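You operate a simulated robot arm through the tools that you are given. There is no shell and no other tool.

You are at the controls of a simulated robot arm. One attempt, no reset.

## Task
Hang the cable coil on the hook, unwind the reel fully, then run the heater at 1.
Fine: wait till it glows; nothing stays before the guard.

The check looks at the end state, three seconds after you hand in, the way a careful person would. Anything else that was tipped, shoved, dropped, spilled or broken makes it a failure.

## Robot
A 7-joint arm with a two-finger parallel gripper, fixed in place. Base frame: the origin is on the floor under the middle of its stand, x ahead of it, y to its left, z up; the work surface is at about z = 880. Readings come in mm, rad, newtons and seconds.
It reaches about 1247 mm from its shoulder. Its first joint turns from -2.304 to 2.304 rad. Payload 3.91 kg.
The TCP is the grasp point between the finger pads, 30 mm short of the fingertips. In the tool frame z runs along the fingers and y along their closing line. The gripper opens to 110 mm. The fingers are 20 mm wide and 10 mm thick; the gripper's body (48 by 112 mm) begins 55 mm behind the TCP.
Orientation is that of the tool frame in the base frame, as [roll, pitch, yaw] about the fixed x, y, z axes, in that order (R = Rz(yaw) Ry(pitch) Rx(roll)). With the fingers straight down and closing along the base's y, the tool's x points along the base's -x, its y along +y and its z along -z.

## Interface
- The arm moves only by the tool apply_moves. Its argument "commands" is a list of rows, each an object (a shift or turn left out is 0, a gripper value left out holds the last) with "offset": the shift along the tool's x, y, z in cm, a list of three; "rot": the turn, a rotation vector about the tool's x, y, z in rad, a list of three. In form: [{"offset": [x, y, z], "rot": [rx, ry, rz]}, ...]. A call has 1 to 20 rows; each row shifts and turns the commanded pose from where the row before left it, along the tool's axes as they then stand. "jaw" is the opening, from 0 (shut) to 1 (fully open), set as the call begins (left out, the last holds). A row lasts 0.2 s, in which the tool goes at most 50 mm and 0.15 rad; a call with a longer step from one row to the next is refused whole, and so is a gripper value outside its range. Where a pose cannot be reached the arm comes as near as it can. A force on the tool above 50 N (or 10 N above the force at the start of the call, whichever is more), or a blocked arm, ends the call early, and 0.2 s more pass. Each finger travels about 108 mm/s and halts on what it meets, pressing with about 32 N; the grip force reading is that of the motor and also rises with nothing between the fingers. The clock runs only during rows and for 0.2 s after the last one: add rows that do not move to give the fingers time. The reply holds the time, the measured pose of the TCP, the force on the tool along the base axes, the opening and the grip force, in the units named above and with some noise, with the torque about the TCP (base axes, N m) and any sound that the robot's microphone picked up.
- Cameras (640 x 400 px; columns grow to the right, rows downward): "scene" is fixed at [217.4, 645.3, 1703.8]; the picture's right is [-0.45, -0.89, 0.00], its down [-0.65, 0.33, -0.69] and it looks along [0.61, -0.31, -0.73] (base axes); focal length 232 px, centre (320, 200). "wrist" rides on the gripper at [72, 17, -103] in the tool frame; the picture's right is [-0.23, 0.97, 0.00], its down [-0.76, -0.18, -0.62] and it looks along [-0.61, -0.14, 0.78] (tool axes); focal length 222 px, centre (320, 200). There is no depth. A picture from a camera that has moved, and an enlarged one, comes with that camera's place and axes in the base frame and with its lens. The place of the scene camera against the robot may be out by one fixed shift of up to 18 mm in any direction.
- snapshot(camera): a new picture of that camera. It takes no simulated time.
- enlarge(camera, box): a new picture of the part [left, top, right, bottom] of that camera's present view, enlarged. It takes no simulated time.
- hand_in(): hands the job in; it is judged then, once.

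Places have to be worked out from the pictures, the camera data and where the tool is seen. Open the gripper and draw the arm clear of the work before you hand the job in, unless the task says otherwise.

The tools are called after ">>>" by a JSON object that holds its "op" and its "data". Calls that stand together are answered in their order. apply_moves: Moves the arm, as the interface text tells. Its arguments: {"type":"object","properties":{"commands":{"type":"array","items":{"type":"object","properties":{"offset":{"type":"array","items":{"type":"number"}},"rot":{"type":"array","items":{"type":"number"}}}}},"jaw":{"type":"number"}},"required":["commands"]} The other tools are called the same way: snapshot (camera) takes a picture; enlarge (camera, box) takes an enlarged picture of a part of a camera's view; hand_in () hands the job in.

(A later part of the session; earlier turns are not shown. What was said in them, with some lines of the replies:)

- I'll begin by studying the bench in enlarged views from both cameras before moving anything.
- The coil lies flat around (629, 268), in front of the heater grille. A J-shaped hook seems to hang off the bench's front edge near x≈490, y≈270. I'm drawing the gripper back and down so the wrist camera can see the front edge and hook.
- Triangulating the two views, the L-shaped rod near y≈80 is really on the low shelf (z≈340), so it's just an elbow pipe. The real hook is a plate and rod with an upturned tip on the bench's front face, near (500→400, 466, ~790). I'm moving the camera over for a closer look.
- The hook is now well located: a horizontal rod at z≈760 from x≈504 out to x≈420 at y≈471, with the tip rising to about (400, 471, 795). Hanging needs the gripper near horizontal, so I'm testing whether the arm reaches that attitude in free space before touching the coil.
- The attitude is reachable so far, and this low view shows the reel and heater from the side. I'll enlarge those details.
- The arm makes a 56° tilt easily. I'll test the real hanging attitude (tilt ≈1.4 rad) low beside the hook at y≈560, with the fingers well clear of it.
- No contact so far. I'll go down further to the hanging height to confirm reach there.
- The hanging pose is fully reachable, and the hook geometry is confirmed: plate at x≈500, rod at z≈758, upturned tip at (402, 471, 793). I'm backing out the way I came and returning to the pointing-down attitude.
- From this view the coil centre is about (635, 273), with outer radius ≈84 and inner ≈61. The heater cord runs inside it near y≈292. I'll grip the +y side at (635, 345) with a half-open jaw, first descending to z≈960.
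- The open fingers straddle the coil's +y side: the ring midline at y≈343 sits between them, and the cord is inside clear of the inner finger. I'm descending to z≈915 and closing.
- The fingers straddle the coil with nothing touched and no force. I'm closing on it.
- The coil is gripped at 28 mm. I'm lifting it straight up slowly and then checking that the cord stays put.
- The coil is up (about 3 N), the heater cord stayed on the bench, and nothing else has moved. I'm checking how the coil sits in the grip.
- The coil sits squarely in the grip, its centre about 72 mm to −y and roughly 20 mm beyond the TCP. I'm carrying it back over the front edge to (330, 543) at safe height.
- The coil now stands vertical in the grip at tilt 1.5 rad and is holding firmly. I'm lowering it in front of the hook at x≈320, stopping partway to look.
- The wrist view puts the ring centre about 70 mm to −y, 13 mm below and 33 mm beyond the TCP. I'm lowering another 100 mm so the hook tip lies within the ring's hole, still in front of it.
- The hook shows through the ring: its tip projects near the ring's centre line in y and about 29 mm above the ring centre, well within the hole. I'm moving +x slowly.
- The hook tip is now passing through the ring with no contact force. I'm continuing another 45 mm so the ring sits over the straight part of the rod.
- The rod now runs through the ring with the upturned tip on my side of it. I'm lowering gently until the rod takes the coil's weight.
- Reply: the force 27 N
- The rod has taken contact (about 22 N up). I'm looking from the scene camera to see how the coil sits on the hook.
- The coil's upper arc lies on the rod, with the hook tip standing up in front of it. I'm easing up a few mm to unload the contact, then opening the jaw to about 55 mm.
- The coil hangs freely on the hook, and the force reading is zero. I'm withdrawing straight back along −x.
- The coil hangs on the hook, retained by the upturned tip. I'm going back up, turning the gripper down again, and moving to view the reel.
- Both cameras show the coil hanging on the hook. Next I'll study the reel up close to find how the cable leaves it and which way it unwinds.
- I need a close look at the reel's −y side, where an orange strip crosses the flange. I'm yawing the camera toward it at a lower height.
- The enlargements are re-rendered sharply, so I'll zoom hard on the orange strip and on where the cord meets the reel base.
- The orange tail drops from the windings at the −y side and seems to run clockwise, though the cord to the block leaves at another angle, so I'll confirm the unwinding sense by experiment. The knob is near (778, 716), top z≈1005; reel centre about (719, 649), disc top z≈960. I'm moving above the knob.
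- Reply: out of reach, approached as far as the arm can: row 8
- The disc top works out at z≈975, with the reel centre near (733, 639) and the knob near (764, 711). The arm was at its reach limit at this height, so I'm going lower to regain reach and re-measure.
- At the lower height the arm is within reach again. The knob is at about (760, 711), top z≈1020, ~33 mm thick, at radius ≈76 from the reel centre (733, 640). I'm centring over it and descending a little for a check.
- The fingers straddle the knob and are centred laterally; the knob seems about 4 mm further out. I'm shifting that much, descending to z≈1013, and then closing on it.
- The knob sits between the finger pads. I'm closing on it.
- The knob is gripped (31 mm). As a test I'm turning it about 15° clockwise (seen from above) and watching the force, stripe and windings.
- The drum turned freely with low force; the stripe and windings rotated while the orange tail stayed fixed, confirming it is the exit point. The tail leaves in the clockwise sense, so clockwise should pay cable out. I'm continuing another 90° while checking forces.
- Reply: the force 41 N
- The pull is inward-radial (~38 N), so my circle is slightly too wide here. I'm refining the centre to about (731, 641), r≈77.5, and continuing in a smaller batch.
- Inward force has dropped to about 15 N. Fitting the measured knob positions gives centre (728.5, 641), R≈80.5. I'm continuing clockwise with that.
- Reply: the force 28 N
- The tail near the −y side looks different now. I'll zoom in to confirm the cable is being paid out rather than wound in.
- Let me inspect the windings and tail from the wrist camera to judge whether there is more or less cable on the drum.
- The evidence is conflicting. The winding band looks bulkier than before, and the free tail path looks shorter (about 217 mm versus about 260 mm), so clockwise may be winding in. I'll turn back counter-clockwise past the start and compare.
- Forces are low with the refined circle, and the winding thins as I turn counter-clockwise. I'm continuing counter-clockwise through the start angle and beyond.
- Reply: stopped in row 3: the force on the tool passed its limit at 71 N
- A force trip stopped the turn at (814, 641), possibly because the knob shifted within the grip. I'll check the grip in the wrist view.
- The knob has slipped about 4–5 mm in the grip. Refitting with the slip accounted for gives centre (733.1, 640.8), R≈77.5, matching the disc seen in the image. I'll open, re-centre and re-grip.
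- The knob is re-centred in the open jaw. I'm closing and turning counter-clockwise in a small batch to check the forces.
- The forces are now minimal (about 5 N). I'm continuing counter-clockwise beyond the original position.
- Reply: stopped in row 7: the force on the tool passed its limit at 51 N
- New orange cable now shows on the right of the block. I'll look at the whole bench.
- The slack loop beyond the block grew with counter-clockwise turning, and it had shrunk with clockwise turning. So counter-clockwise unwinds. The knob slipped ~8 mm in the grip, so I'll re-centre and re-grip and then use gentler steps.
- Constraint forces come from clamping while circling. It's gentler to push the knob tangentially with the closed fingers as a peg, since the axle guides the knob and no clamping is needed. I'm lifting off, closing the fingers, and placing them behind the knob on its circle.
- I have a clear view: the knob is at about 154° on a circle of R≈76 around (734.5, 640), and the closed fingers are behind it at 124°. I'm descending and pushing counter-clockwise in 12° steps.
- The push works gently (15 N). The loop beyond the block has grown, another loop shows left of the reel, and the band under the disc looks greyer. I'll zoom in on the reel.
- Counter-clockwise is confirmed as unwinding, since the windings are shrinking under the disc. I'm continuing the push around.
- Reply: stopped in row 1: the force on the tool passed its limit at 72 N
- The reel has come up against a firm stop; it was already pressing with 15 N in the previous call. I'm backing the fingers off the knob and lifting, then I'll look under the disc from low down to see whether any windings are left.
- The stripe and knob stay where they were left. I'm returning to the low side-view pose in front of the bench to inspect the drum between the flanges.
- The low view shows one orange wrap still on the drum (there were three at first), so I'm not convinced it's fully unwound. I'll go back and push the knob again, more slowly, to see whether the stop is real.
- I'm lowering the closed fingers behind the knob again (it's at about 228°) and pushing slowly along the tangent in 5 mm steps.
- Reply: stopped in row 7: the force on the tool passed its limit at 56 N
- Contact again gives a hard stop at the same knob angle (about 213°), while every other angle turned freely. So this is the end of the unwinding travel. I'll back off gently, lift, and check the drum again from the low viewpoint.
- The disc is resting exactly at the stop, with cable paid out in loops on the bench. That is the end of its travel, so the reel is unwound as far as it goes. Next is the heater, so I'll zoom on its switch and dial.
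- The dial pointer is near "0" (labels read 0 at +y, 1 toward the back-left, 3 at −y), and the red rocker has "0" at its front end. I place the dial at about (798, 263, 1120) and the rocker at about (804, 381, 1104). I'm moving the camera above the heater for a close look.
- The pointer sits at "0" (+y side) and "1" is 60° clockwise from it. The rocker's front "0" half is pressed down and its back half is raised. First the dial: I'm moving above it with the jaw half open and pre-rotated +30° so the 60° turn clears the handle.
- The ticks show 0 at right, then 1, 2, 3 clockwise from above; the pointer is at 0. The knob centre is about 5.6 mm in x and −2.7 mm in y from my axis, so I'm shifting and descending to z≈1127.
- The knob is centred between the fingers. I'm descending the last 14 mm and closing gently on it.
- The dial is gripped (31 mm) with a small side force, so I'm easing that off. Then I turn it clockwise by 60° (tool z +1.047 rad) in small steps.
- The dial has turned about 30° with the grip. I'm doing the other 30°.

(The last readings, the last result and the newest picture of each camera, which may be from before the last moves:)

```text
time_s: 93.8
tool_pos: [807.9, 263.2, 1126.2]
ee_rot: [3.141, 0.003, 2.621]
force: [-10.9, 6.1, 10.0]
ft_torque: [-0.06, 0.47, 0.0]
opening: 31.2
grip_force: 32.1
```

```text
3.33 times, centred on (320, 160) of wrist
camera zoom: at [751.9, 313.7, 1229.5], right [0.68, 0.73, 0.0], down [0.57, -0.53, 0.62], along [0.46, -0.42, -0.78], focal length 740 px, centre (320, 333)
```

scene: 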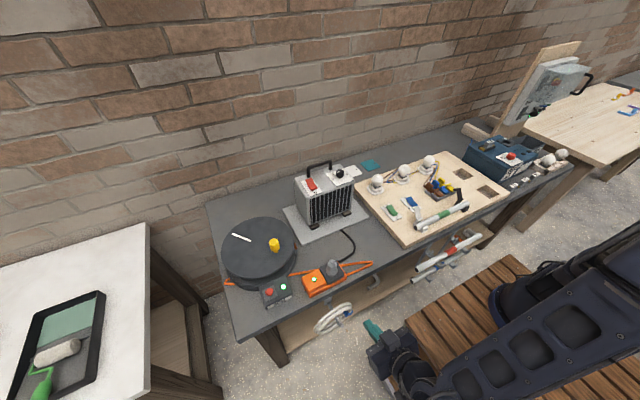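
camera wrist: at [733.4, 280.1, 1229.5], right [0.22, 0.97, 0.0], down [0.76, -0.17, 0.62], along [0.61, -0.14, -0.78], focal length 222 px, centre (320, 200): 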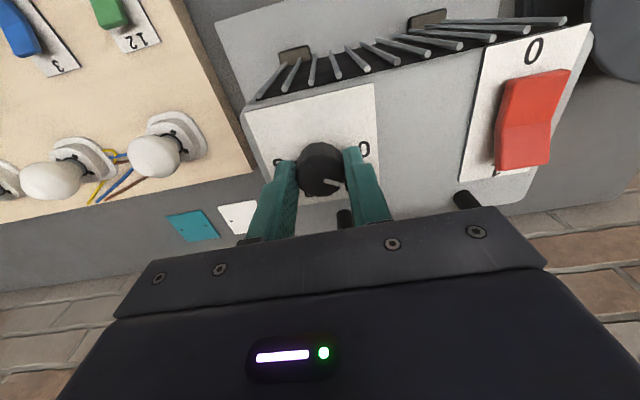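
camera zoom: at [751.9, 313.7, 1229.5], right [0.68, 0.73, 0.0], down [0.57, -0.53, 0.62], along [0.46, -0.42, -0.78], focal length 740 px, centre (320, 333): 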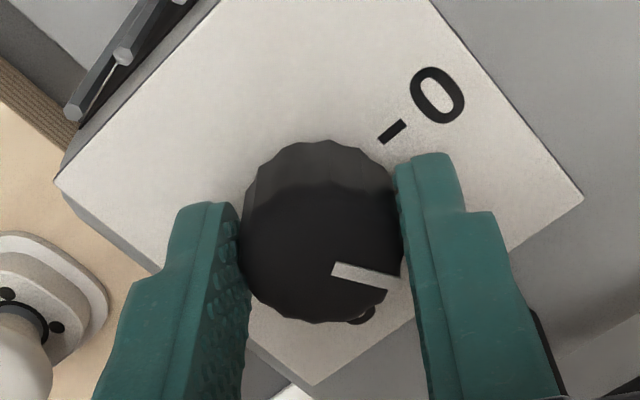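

The pointer now looks to be near "1". I'm opening, lifting, and checking the dial setting.

>>> {"op": "apply_moves", "data": {"commands": [{}, {}, {"offset": [0, 0, -1.5]}, {"offset": [0, 0, -2.5]}, {"offset": [0, 0, -2.5]}, {}], "jaw": 0.5}}

>>> {"op": "enlarge", "data": {"camera": "wrist", "box": [240, 70, 400, 190]}}

>>> {"op": "enlarge", "data": {"camera": "scene", "box": [310, 150, 370, 195]}}

```text
time_s: 95.2
tool_pos: [808.2, 261.5, 1189.0]
ee_rot: [-3.141, 0.0, 2.623]
force: [-0.8, -0.6, 0.1]
ft_torque: [0.01, 0.04, 0.02]
opening: 54.9
grip_force: 0.1
```

```text
3.33 times, centred on (320, 130) of wrist
camera zoom: at [753.4, 312.2, 1291.7], right [0.68, 0.73, 0.0], down [0.57, -0.53, 0.62], along [0.46, -0.42, -0.78], focal length 740 px, centre (320, 433)
```

zoom: 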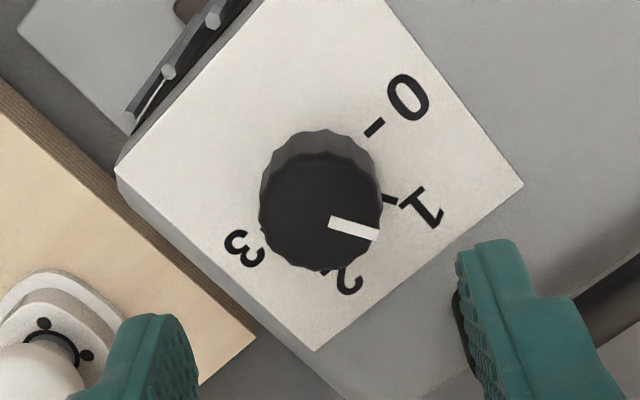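

```text
8.89 times, centred on (340, 172) of scene
camera zoom: at [217.4, 645.3, 1703.8], right [-0.45, -0.89, 0.0], down [-0.65, 0.33, -0.69], along [0.61, -0.31, -0.73], focal length 2062 px, centre (142, 444)
```

zoom: 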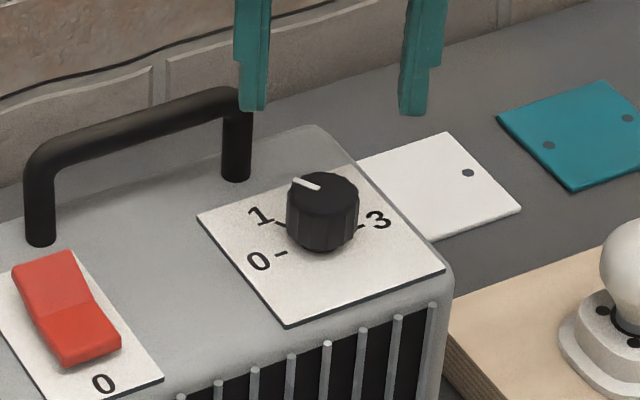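

The pointer is aligned with the "1" tick. Now the rocker: I'm returning the yaw to nominal and moving back to get a close view of the switch.

>>> {"op": "apply_moves", "data": {"commands": [{"offset": [0, 0, -1.0], "rot": [0, 0, -0.13]}, {"offset": [0, 0, -1.0], "rot": [0, 0, -0.13]}, {"rot": [0, 0, -0.13]}, {"rot": [0, 0, -0.127]}, {"offset": [1.83, 3.05, 0]}, {"offset": [1.83, 3.05, 0]}, {"offset": [1.83, 3.05, 0]}, {"offset": [1.83, 3.05, 0]}, {}], "jaw": 1.0}}

>>> {"op": "snapshot", "data": {"camera": "wrist"}}

>>> {"op": "enlarge", "data": {"camera": "wrist", "box": [260, 80, 400, 200]}}

```text
time_s: 97.2
tool_pos: [732.5, 383.8, 1208.4]
ee_rot: [3.141, 0.002, 3.14]
force: [0.2, 0.6, 0.5]
ft_torque: [0.03, 0.01, 0.0]
opening: 110.0
grip_force: 0.1
```

```text
taken
camera wrist: at [660.1, 401.5, 1311.4], right [0.23, 0.97, 0.0], down [0.76, -0.18, 0.62], along [0.61, -0.14, -0.78], focal length 222 px, centre (320, 200)
```

wrist: 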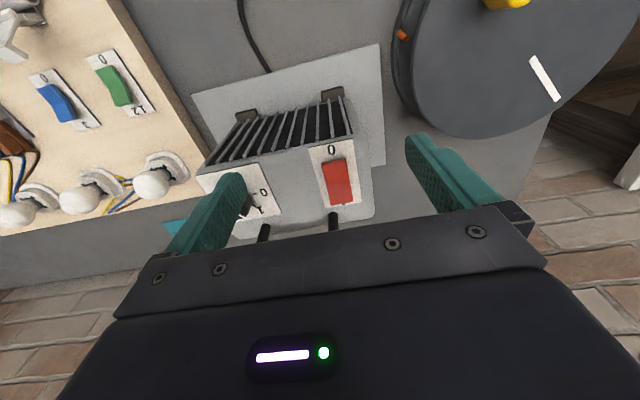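

```text
3.33 times, centred on (330, 140) of wrist
camera zoom: at [660.1, 401.5, 1311.4], right [0.23, 0.97, 0.0], down [0.76, -0.18, 0.62], along [0.61, -0.14, -0.78], focal length 740 px, centre (287, 400)
```

zoom: 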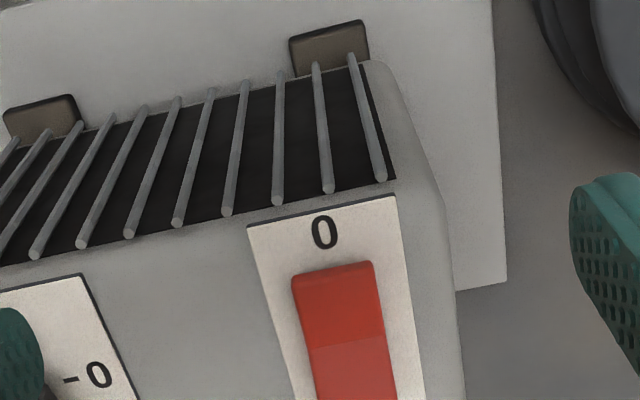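

>>> {"op": "enlarge", "data": {"camera": "wrist", "box": [290, 120, 390, 230]}}

>>> {"op": "enlarge", "data": {"camera": "scene", "box": [290, 160, 340, 205]}}

```text
3.64 times, centred on (340, 175) of wrist
camera zoom: at [660.1, 401.5, 1311.4], right [0.23, 0.97, 0.0], down [0.76, -0.18, 0.62], along [0.61, -0.14, -0.78], focal length 808 px, centre (247, 291)
```

zoom: 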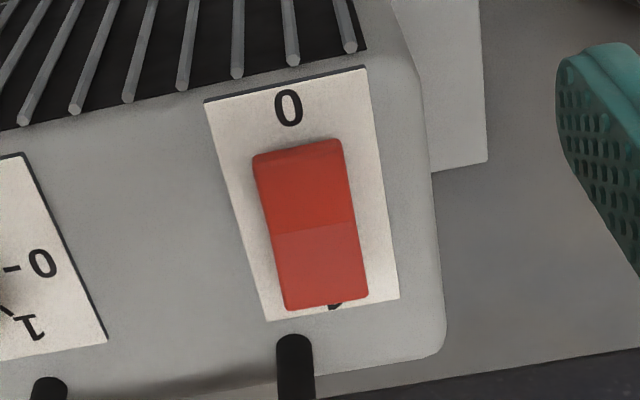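

```text
8.89 times, centred on (315, 182) of scene
camera zoom: at [217.4, 645.3, 1703.8], right [-0.45, -0.89, 0.0], down [-0.65, 0.33, -0.69], along [0.61, -0.31, -0.73], focal length 2062 px, centre (364, 356)
```

zoom: 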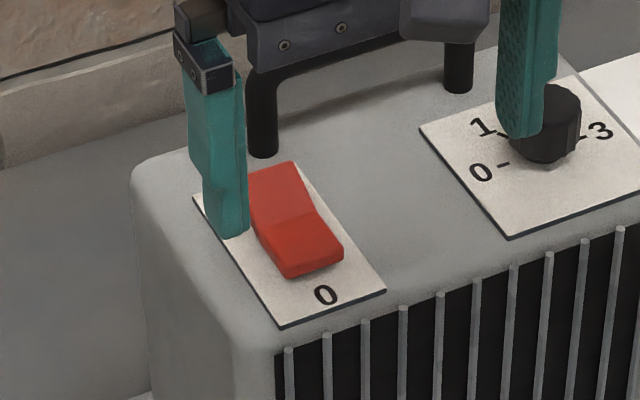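

The rocker runs from x≈777 (front, "0", pressed) to x≈824 (back, "1", raised) at y≈389. I'm closing the fingers and positioning them above its back half.

>>> {"op": "apply_moves", "data": {"commands": [{}, {}, {}, {"offset": [-2.75, 0.17, 1.3]}, {"offset": [-2.75, 0.17, 1.3]}, {"offset": [-2.75, 0.17, 1.3]}, {}], "jaw": 0.0}}

>>> {"op": "snapshot", "data": {"camera": "wrist"}}

>>> {"op": "enlarge", "data": {"camera": "scene", "box": [280, 140, 350, 205]}}

```text
time_s: 98.8
tool_pos: [817.4, 388.7, 1172.5]
ee_rot: [-3.141, -0.001, 3.139]
force: [-0.2, 0.0, -0.7]
ft_torque: [-0.01, -0.01, 0.01]
opening: 0.0
grip_force: 32.5
```

```text
taken
camera wrist: at [745.0, 405.5, 1276.4], right [0.23, 0.97, 0.0], down [0.76, -0.18, 0.62], along [0.61, -0.14, -0.78], focal length 222 px, centre (320, 200)
```

wrist: 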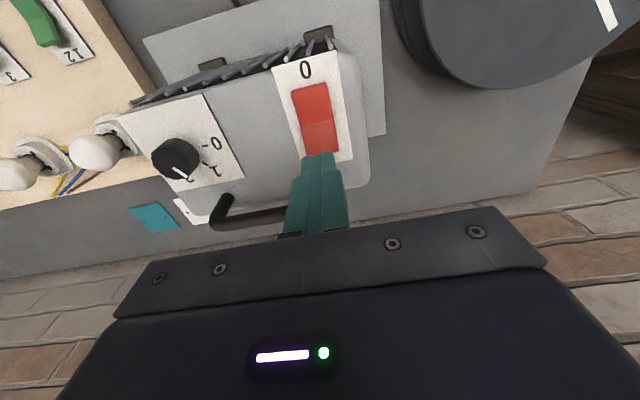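

```text
6.15 times, centred on (315, 172) of scene
camera zoom: at [217.4, 645.3, 1703.8], right [-0.45, -0.89, 0.0], down [-0.65, 0.33, -0.69], along [0.61, -0.31, -0.73], focal length 1428 px, centre (351, 369)
```

zoom: 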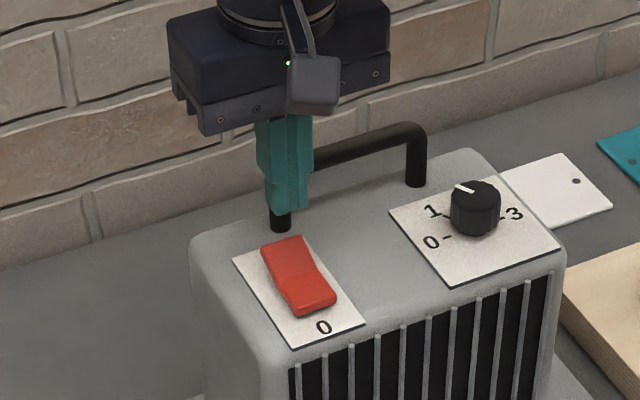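

The fingertips are over the rocker's back half (crease at x≈803, back edge at x≈825). I'm descending to just above it and then pressing slowly.

>>> {"op": "apply_moves", "data": {"commands": [{"offset": [0, 0.05, 1.2]}, {"offset": [0, 0.05, 1.0]}, {}]}}

>>> {"op": "apply_moves", "data": {"commands": [{"offset": [0, 0, 0.3]}, {"offset": [0, 0, 0.3]}, {"offset": [0, 0, 0.3]}, {"offset": [0, 0, 0.3]}]}}

>>> {"op": "enlarge", "data": {"camera": "scene", "box": [280, 140, 350, 205]}}

```text
time_s: 99.6
tool_pos: [816.0, 388.3, 1151.8]
ee_rot: [3.14, 0.0, 3.14]
force: [-0.2, -0.9, 0.0]
ft_torque: [-0.02, -0.01, 0.0]
opening: 0.0
grip_force: 32.0
```

```text
time_s: 100.6
tool_pos: [815.8, 390.8, 1138.0]
ee_rot: [-3.14, 0.001, 3.141]
force: [0.5, 0.8, 0.1]
ft_torque: [0.01, -0.04, 0.01]
opening: 0.3
grip_force: 31.5
```

```text
6.15 times, centred on (315, 172) of scene
camera zoom: at [217.4, 645.3, 1703.8], right [-0.45, -0.89, 0.0], down [-0.65, 0.33, -0.69], along [0.61, -0.31, -0.73], focal length 1428 px, centre (351, 369)
```

zoom: 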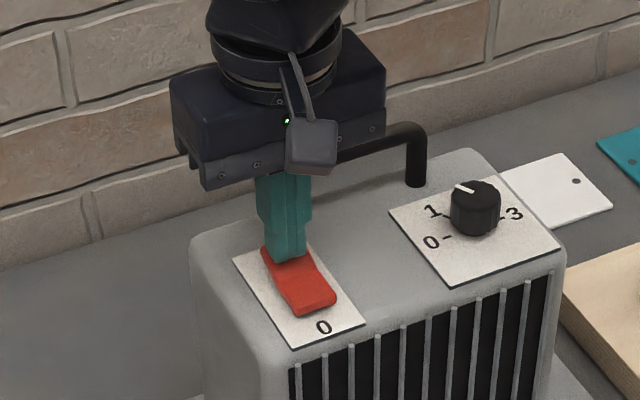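

No contact yet (tip ~1108). I'm continuing down in small steps.

>>> {"op": "apply_moves", "data": {"commands": [{"offset": [0, 0, 0.25]}, {"offset": [0, 0, 0.25]}, {"offset": [0, 0, 0.25]}]}}

>>> {"op": "enlarge", "data": {"camera": "scene", "box": [280, 140, 350, 205]}}

```text
time_s: 101.4
tool_pos: [817.5, 391.1, 1129.2]
ee_rot: [-3.14, 0.001, 3.14]
force: [0.3, -0.1, -0.2]
ft_torque: [-0.04, 0.05, 0.02]
opening: 0.2
grip_force: 31.9
```

```text
6.15 times, centred on (315, 172) of scene
camera zoom: at [217.4, 645.3, 1703.8], right [-0.45, -0.89, 0.0], down [-0.65, 0.33, -0.69], along [0.61, -0.31, -0.73], focal length 1428 px, centre (351, 369)
```

zoom: 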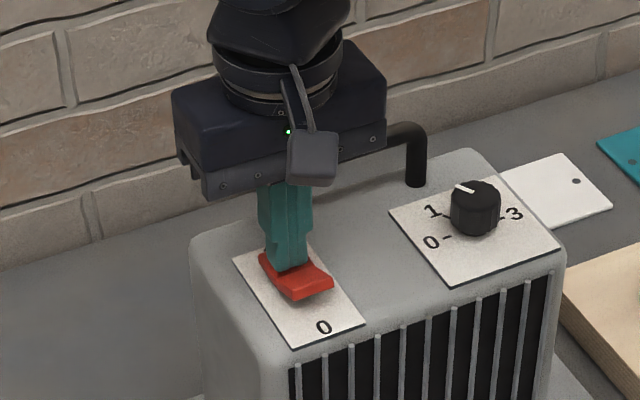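

The rocker's front end has come up, so it seems to have flipped. I'm lifting and looking.

>>> {"op": "apply_moves", "data": {"commands": [{"offset": [0, 0, -1.5]}, {"offset": [0, 0, -2.5]}, {"offset": [0, 0, -2.5]}, {}]}}

>>> {"op": "enlarge", "data": {"camera": "scene", "box": [280, 150, 370, 230]}}

>>> {"op": "snapshot", "data": {"camera": "scene"}}

```text
time_s: 102.4
tool_pos: [815.0, 389.2, 1193.8]
ee_rot: [-3.141, 0.002, 3.139]
force: [-0.2, 0.7, 0.0]
ft_torque: [0.01, 0.01, -0.02]
opening: 0.0
grip_force: 31.6
```

```text
5.00 times, centred on (325, 190) of scene
camera zoom: at [217.4, 645.3, 1703.8], right [-0.45, -0.89, 0.0], down [-0.65, 0.33, -0.69], along [0.61, -0.31, -0.73], focal length 1160 px, centre (295, 250)
```

zoom: 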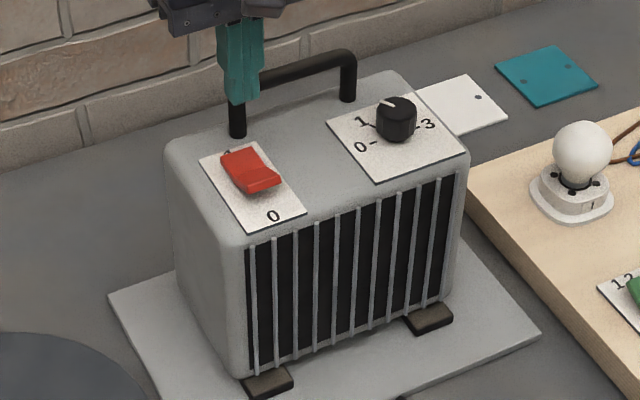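

```text
taken
```

scene: 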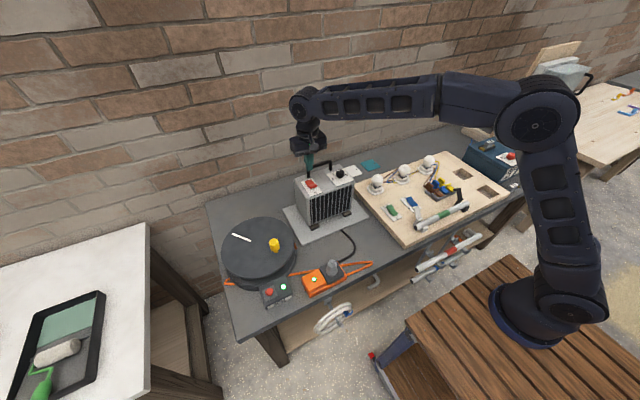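

The rocker is now down at its "1" end. I'm withdrawing the arm up and away from the heater's front, then waiting for it to glow.

>>> {"op": "apply_moves", "data": {"commands": [{"offset": [0, 0, -4]}, {"offset": [0, 0, -4]}, {"offset": [0, 0, -4]}, {"offset": [0, 0, -4]}, {"offset": [0, 0, -4]}, {"offset": [3.6, -2.8, 0]}, {"offset": [3.6, -2.8, 0]}, {"offset": [3.6, -2.8, 0]}, {"offset": [3.6, -2.8, 0]}, {"offset": [3.6, -2.8, 0]}, {"offset": [3.6, -2.8, 0]}, {"offset": [3.6, -2.8, 0]}, {"offset": [3.6, -2.8, 0]}, {"offset": [3.6, -2.8, 0]}, {"offset": [3.6, -2.8, 0]}], "jaw": 0.5}}

>>> {"op": "snapshot", "data": {"camera": "scene"}}

>>> {"op": "enlarge", "data": {"camera": "scene", "box": [210, 150, 400, 310]}}

```text
time_s: 105.6
tool_pos: [452.3, 109.6, 1394.9]
ee_rot: [-3.139, -0.003, 3.14]
force: [0.8, 0.8, -1.2]
ft_torque: [-0.02, 0.11, 0.01]
opening: 55.2
grip_force: 0.1
```

```text
taken
```

scene: 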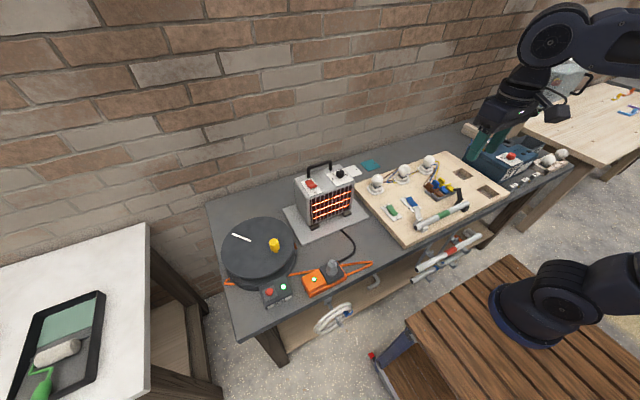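

```text
2.50 times, centred on (305, 230) of scene
camera zoom: at [217.4, 645.3, 1703.8], right [-0.45, -0.89, 0.0], down [-0.65, 0.33, -0.69], along [0.61, -0.31, -0.73], focal length 580 px, centre (358, 125)
```

zoom: 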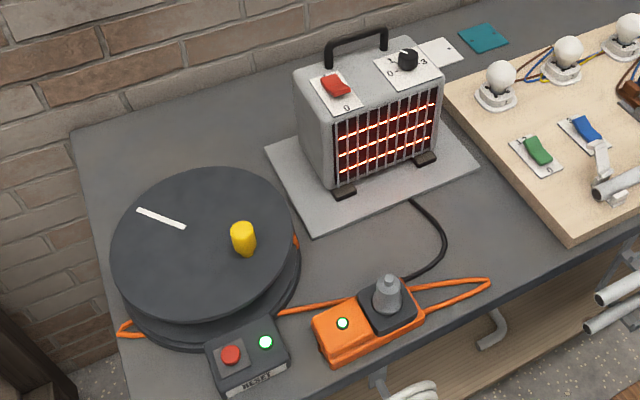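

The heater glows across its elements and both indicator lights are green. I'll wait several seconds to make sure it keeps running and the reel's cut-out doesn't trip.

>>> {"op": "apply_moves", "data": {"commands": [{}, {}, {}, {}, {}, {}, {}, {}, {}, {}, {}, {}, {}, {}, {}, {}, {}, {}, {}, {}]}}

>>> {"op": "apply_moves", "data": {"commands": [{}, {}, {}, {}, {}, {}, {}, {}, {}, {}, {}, {}, {}, {}, {}, {}, {}, {}, {}, {}]}}

>>> {"op": "enlarge", "data": {"camera": "scene", "box": [210, 150, 400, 310]}}

>>> {"op": "enlarge", "data": {"camera": "scene", "box": [280, 260, 400, 360]}}

>>> {"op": "enlarge", "data": {"camera": "scene", "box": [310, 155, 370, 200]}}

```text
time_s: 109.8
tool_pos: [451.3, 109.2, 1394.8]
ee_rot: [3.141, 0.0, 3.14]
force: [0.5, -0.1, 0.9]
ft_torque: [0.02, 0.03, 0.02]
opening: 55.1
grip_force: 0.1
```

```text
time_s: 114.0
tool_pos: [451.6, 109.1, 1396.7]
ee_rot: [3.141, 0.001, 3.14]
force: [0.1, 0.9, 0.6]
ft_torque: [0.02, 0.02, -0.02]
opening: 55.1
grip_force: 0.1
```

```text
2.50 times, centred on (305, 230) of scene
camera zoom: at [217.4, 645.3, 1703.8], right [-0.45, -0.89, 0.0], down [-0.65, 0.33, -0.69], along [0.61, -0.31, -0.73], focal length 580 px, centre (358, 125)
```

zoom: 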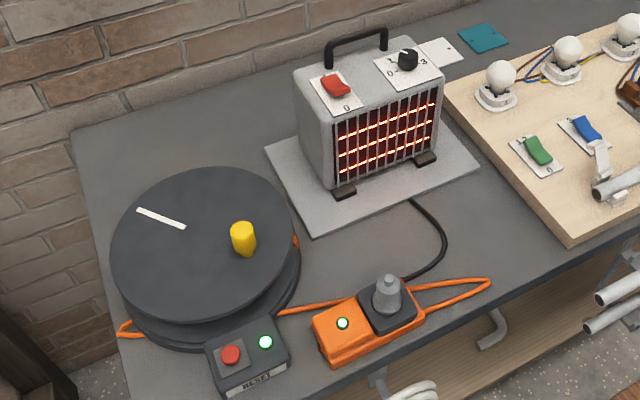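

```text
4.00 times, centred on (340, 310) of scene
camera zoom: at [217.4, 645.3, 1703.8], right [-0.45, -0.89, 0.0], down [-0.65, 0.33, -0.69], along [0.61, -0.31, -0.73], focal length 928 px, centre (240, -240)
```

zoom: 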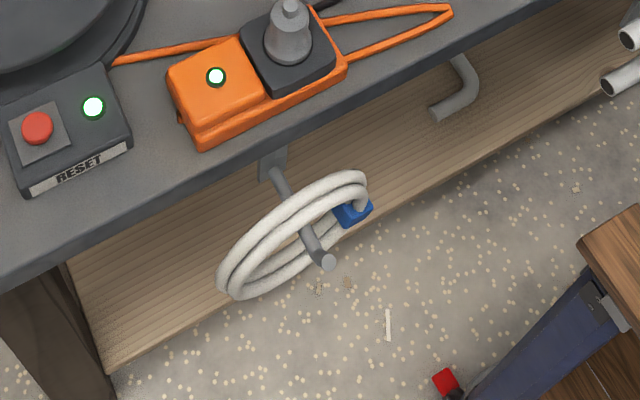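

```text
8.89 times, centred on (340, 178) of scene
camera zoom: at [217.4, 645.3, 1703.8], right [-0.45, -0.89, 0.0], down [-0.65, 0.33, -0.69], along [0.61, -0.31, -0.73], focal length 2062 px, centre (142, 400)
```

zoom: 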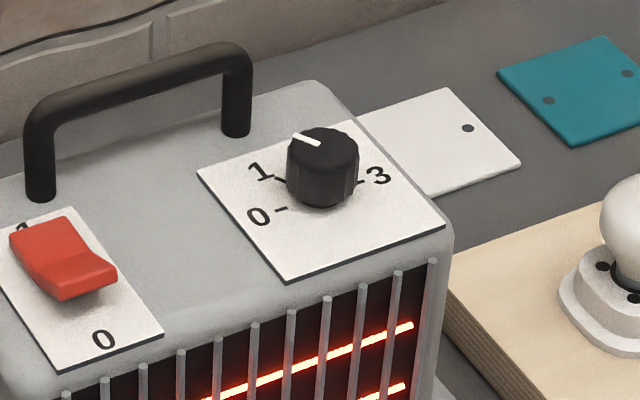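

The heater has glowed steadily for over 10 s with the dial on 1, the rocker on and both lights green. The coil is secure on the hook, the reel is at its unwound stop, and nothing movable stands before the guard. I'm opening the gripper fully and taking a last look.

>>> {"op": "apply_moves", "data": {"commands": [{"offset": [2.0, -2.0, -1.0]}, {"offset": [2.0, -2.0, -1.0]}, {}, {}, {}, {}, {}, {}, {}, {}], "jaw": 1.0}}

>>> {"op": "snapshot", "data": {"camera": "scene"}}

>>> {"op": "snapshot", "data": {"camera": "wrist"}}

```text
time_s: 116.2
tool_pos: [412.8, 68.4, 1416.4]
ee_rot: [-3.14, 0.0, 3.14]
force: [0.2, 0.7, 0.3]
ft_torque: [-0.02, 0.01, 0.02]
opening: 110.2
grip_force: 0.1
```

```text
taken
```

scene: 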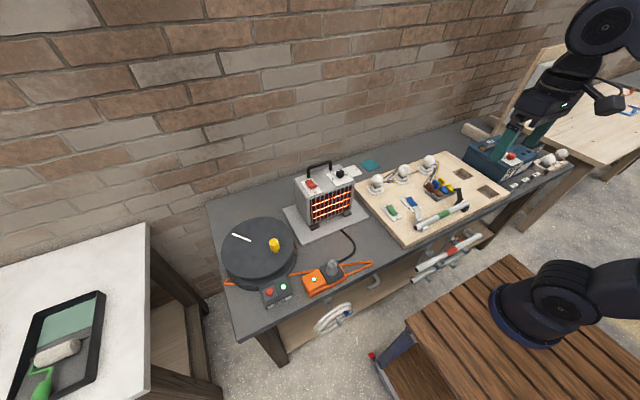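

```text
taken
camera wrist: at [339.8, 86.1, 1519.5], right [0.23, 0.97, 0.0], down [0.76, -0.18, 0.62], along [0.61, -0.14, -0.78], focal length 222 px, centre (320, 200)
```

wrist: 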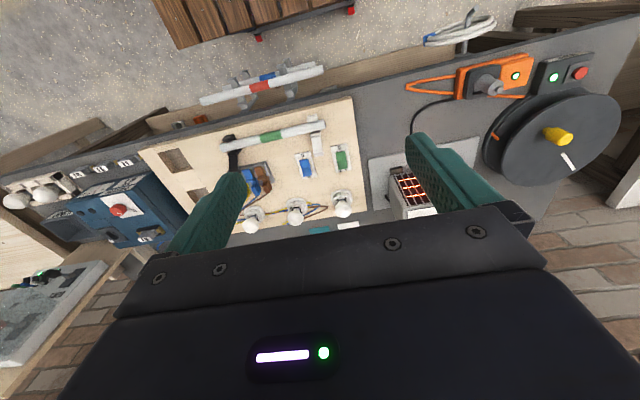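

Both views agree. One last enlarged look at the reel, hook and heater before handing in.

>>> {"op": "enlarge", "data": {"camera": "wrist", "box": [400, 0, 630, 190]}}

>>> {"op": "enlarge", "data": {"camera": "scene", "box": [215, 150, 395, 340]}}

```text
2.11 times, centred on (515, 95) of wrist
camera zoom: at [339.8, 86.1, 1519.5], right [0.23, 0.97, 0.0], down [0.76, -0.18, 0.62], along [0.61, -0.14, -0.78], focal length 468 px, centre (-90, 421)
```

zoom: 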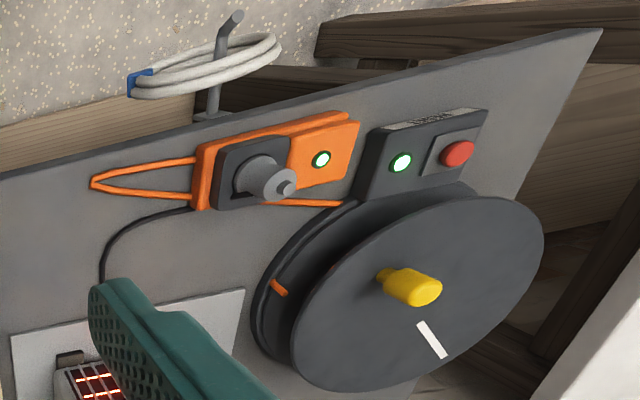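

```text
2.11 times, centred on (305, 245) of scene
camera zoom: at [217.4, 645.3, 1703.8], right [-0.45, -0.89, 0.0], down [-0.65, 0.33, -0.69], along [0.61, -0.31, -0.73], focal length 488 px, centre (352, 105)
```

zoom: 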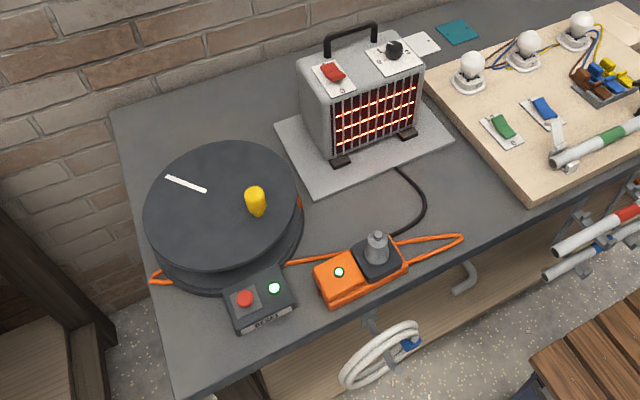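

Everything is as asked: coil on the hook, reel at its unwound stop, heater glowing on 1, guard clear, arm withdrawn and gripper open. Handing in.

>>> {"op": "hand_in", "data": {}}

```text
The job is handed in.
```

I handed the job in with the coil on the hook and the heater glowing at 1. The one thing I can't fully vouch for is whether the reel counts as fully unwound.

- **Coil:** it hangs on the bench-front hook and is held by the upturned tip.
- **Reel:** I unwound it counter-clockwise until it hit a hard stop. I pushed against the stop twice, with 56–72 N, and the drum did not move. One orange wrap still shows under the disc, out of the three there at the start. My first test turn was clockwise, which wound cable in, and I reversed it.
- **Heater:** the dial is on 1, the rocker is at its "1" end, and the elements were still glowing more than 10 seconds after they first lit. Both green lights stayed on. The heater may have shifted about 1 mm while I turned the dial.
- **Guard:** the coil is gone from in front of it. The heater's own cord still runs there, and a loop of the unwound orange cable lies about 220 mm away; I did not move either.
- **Arm:** it is drawn clear of the work with the gripper fully open.
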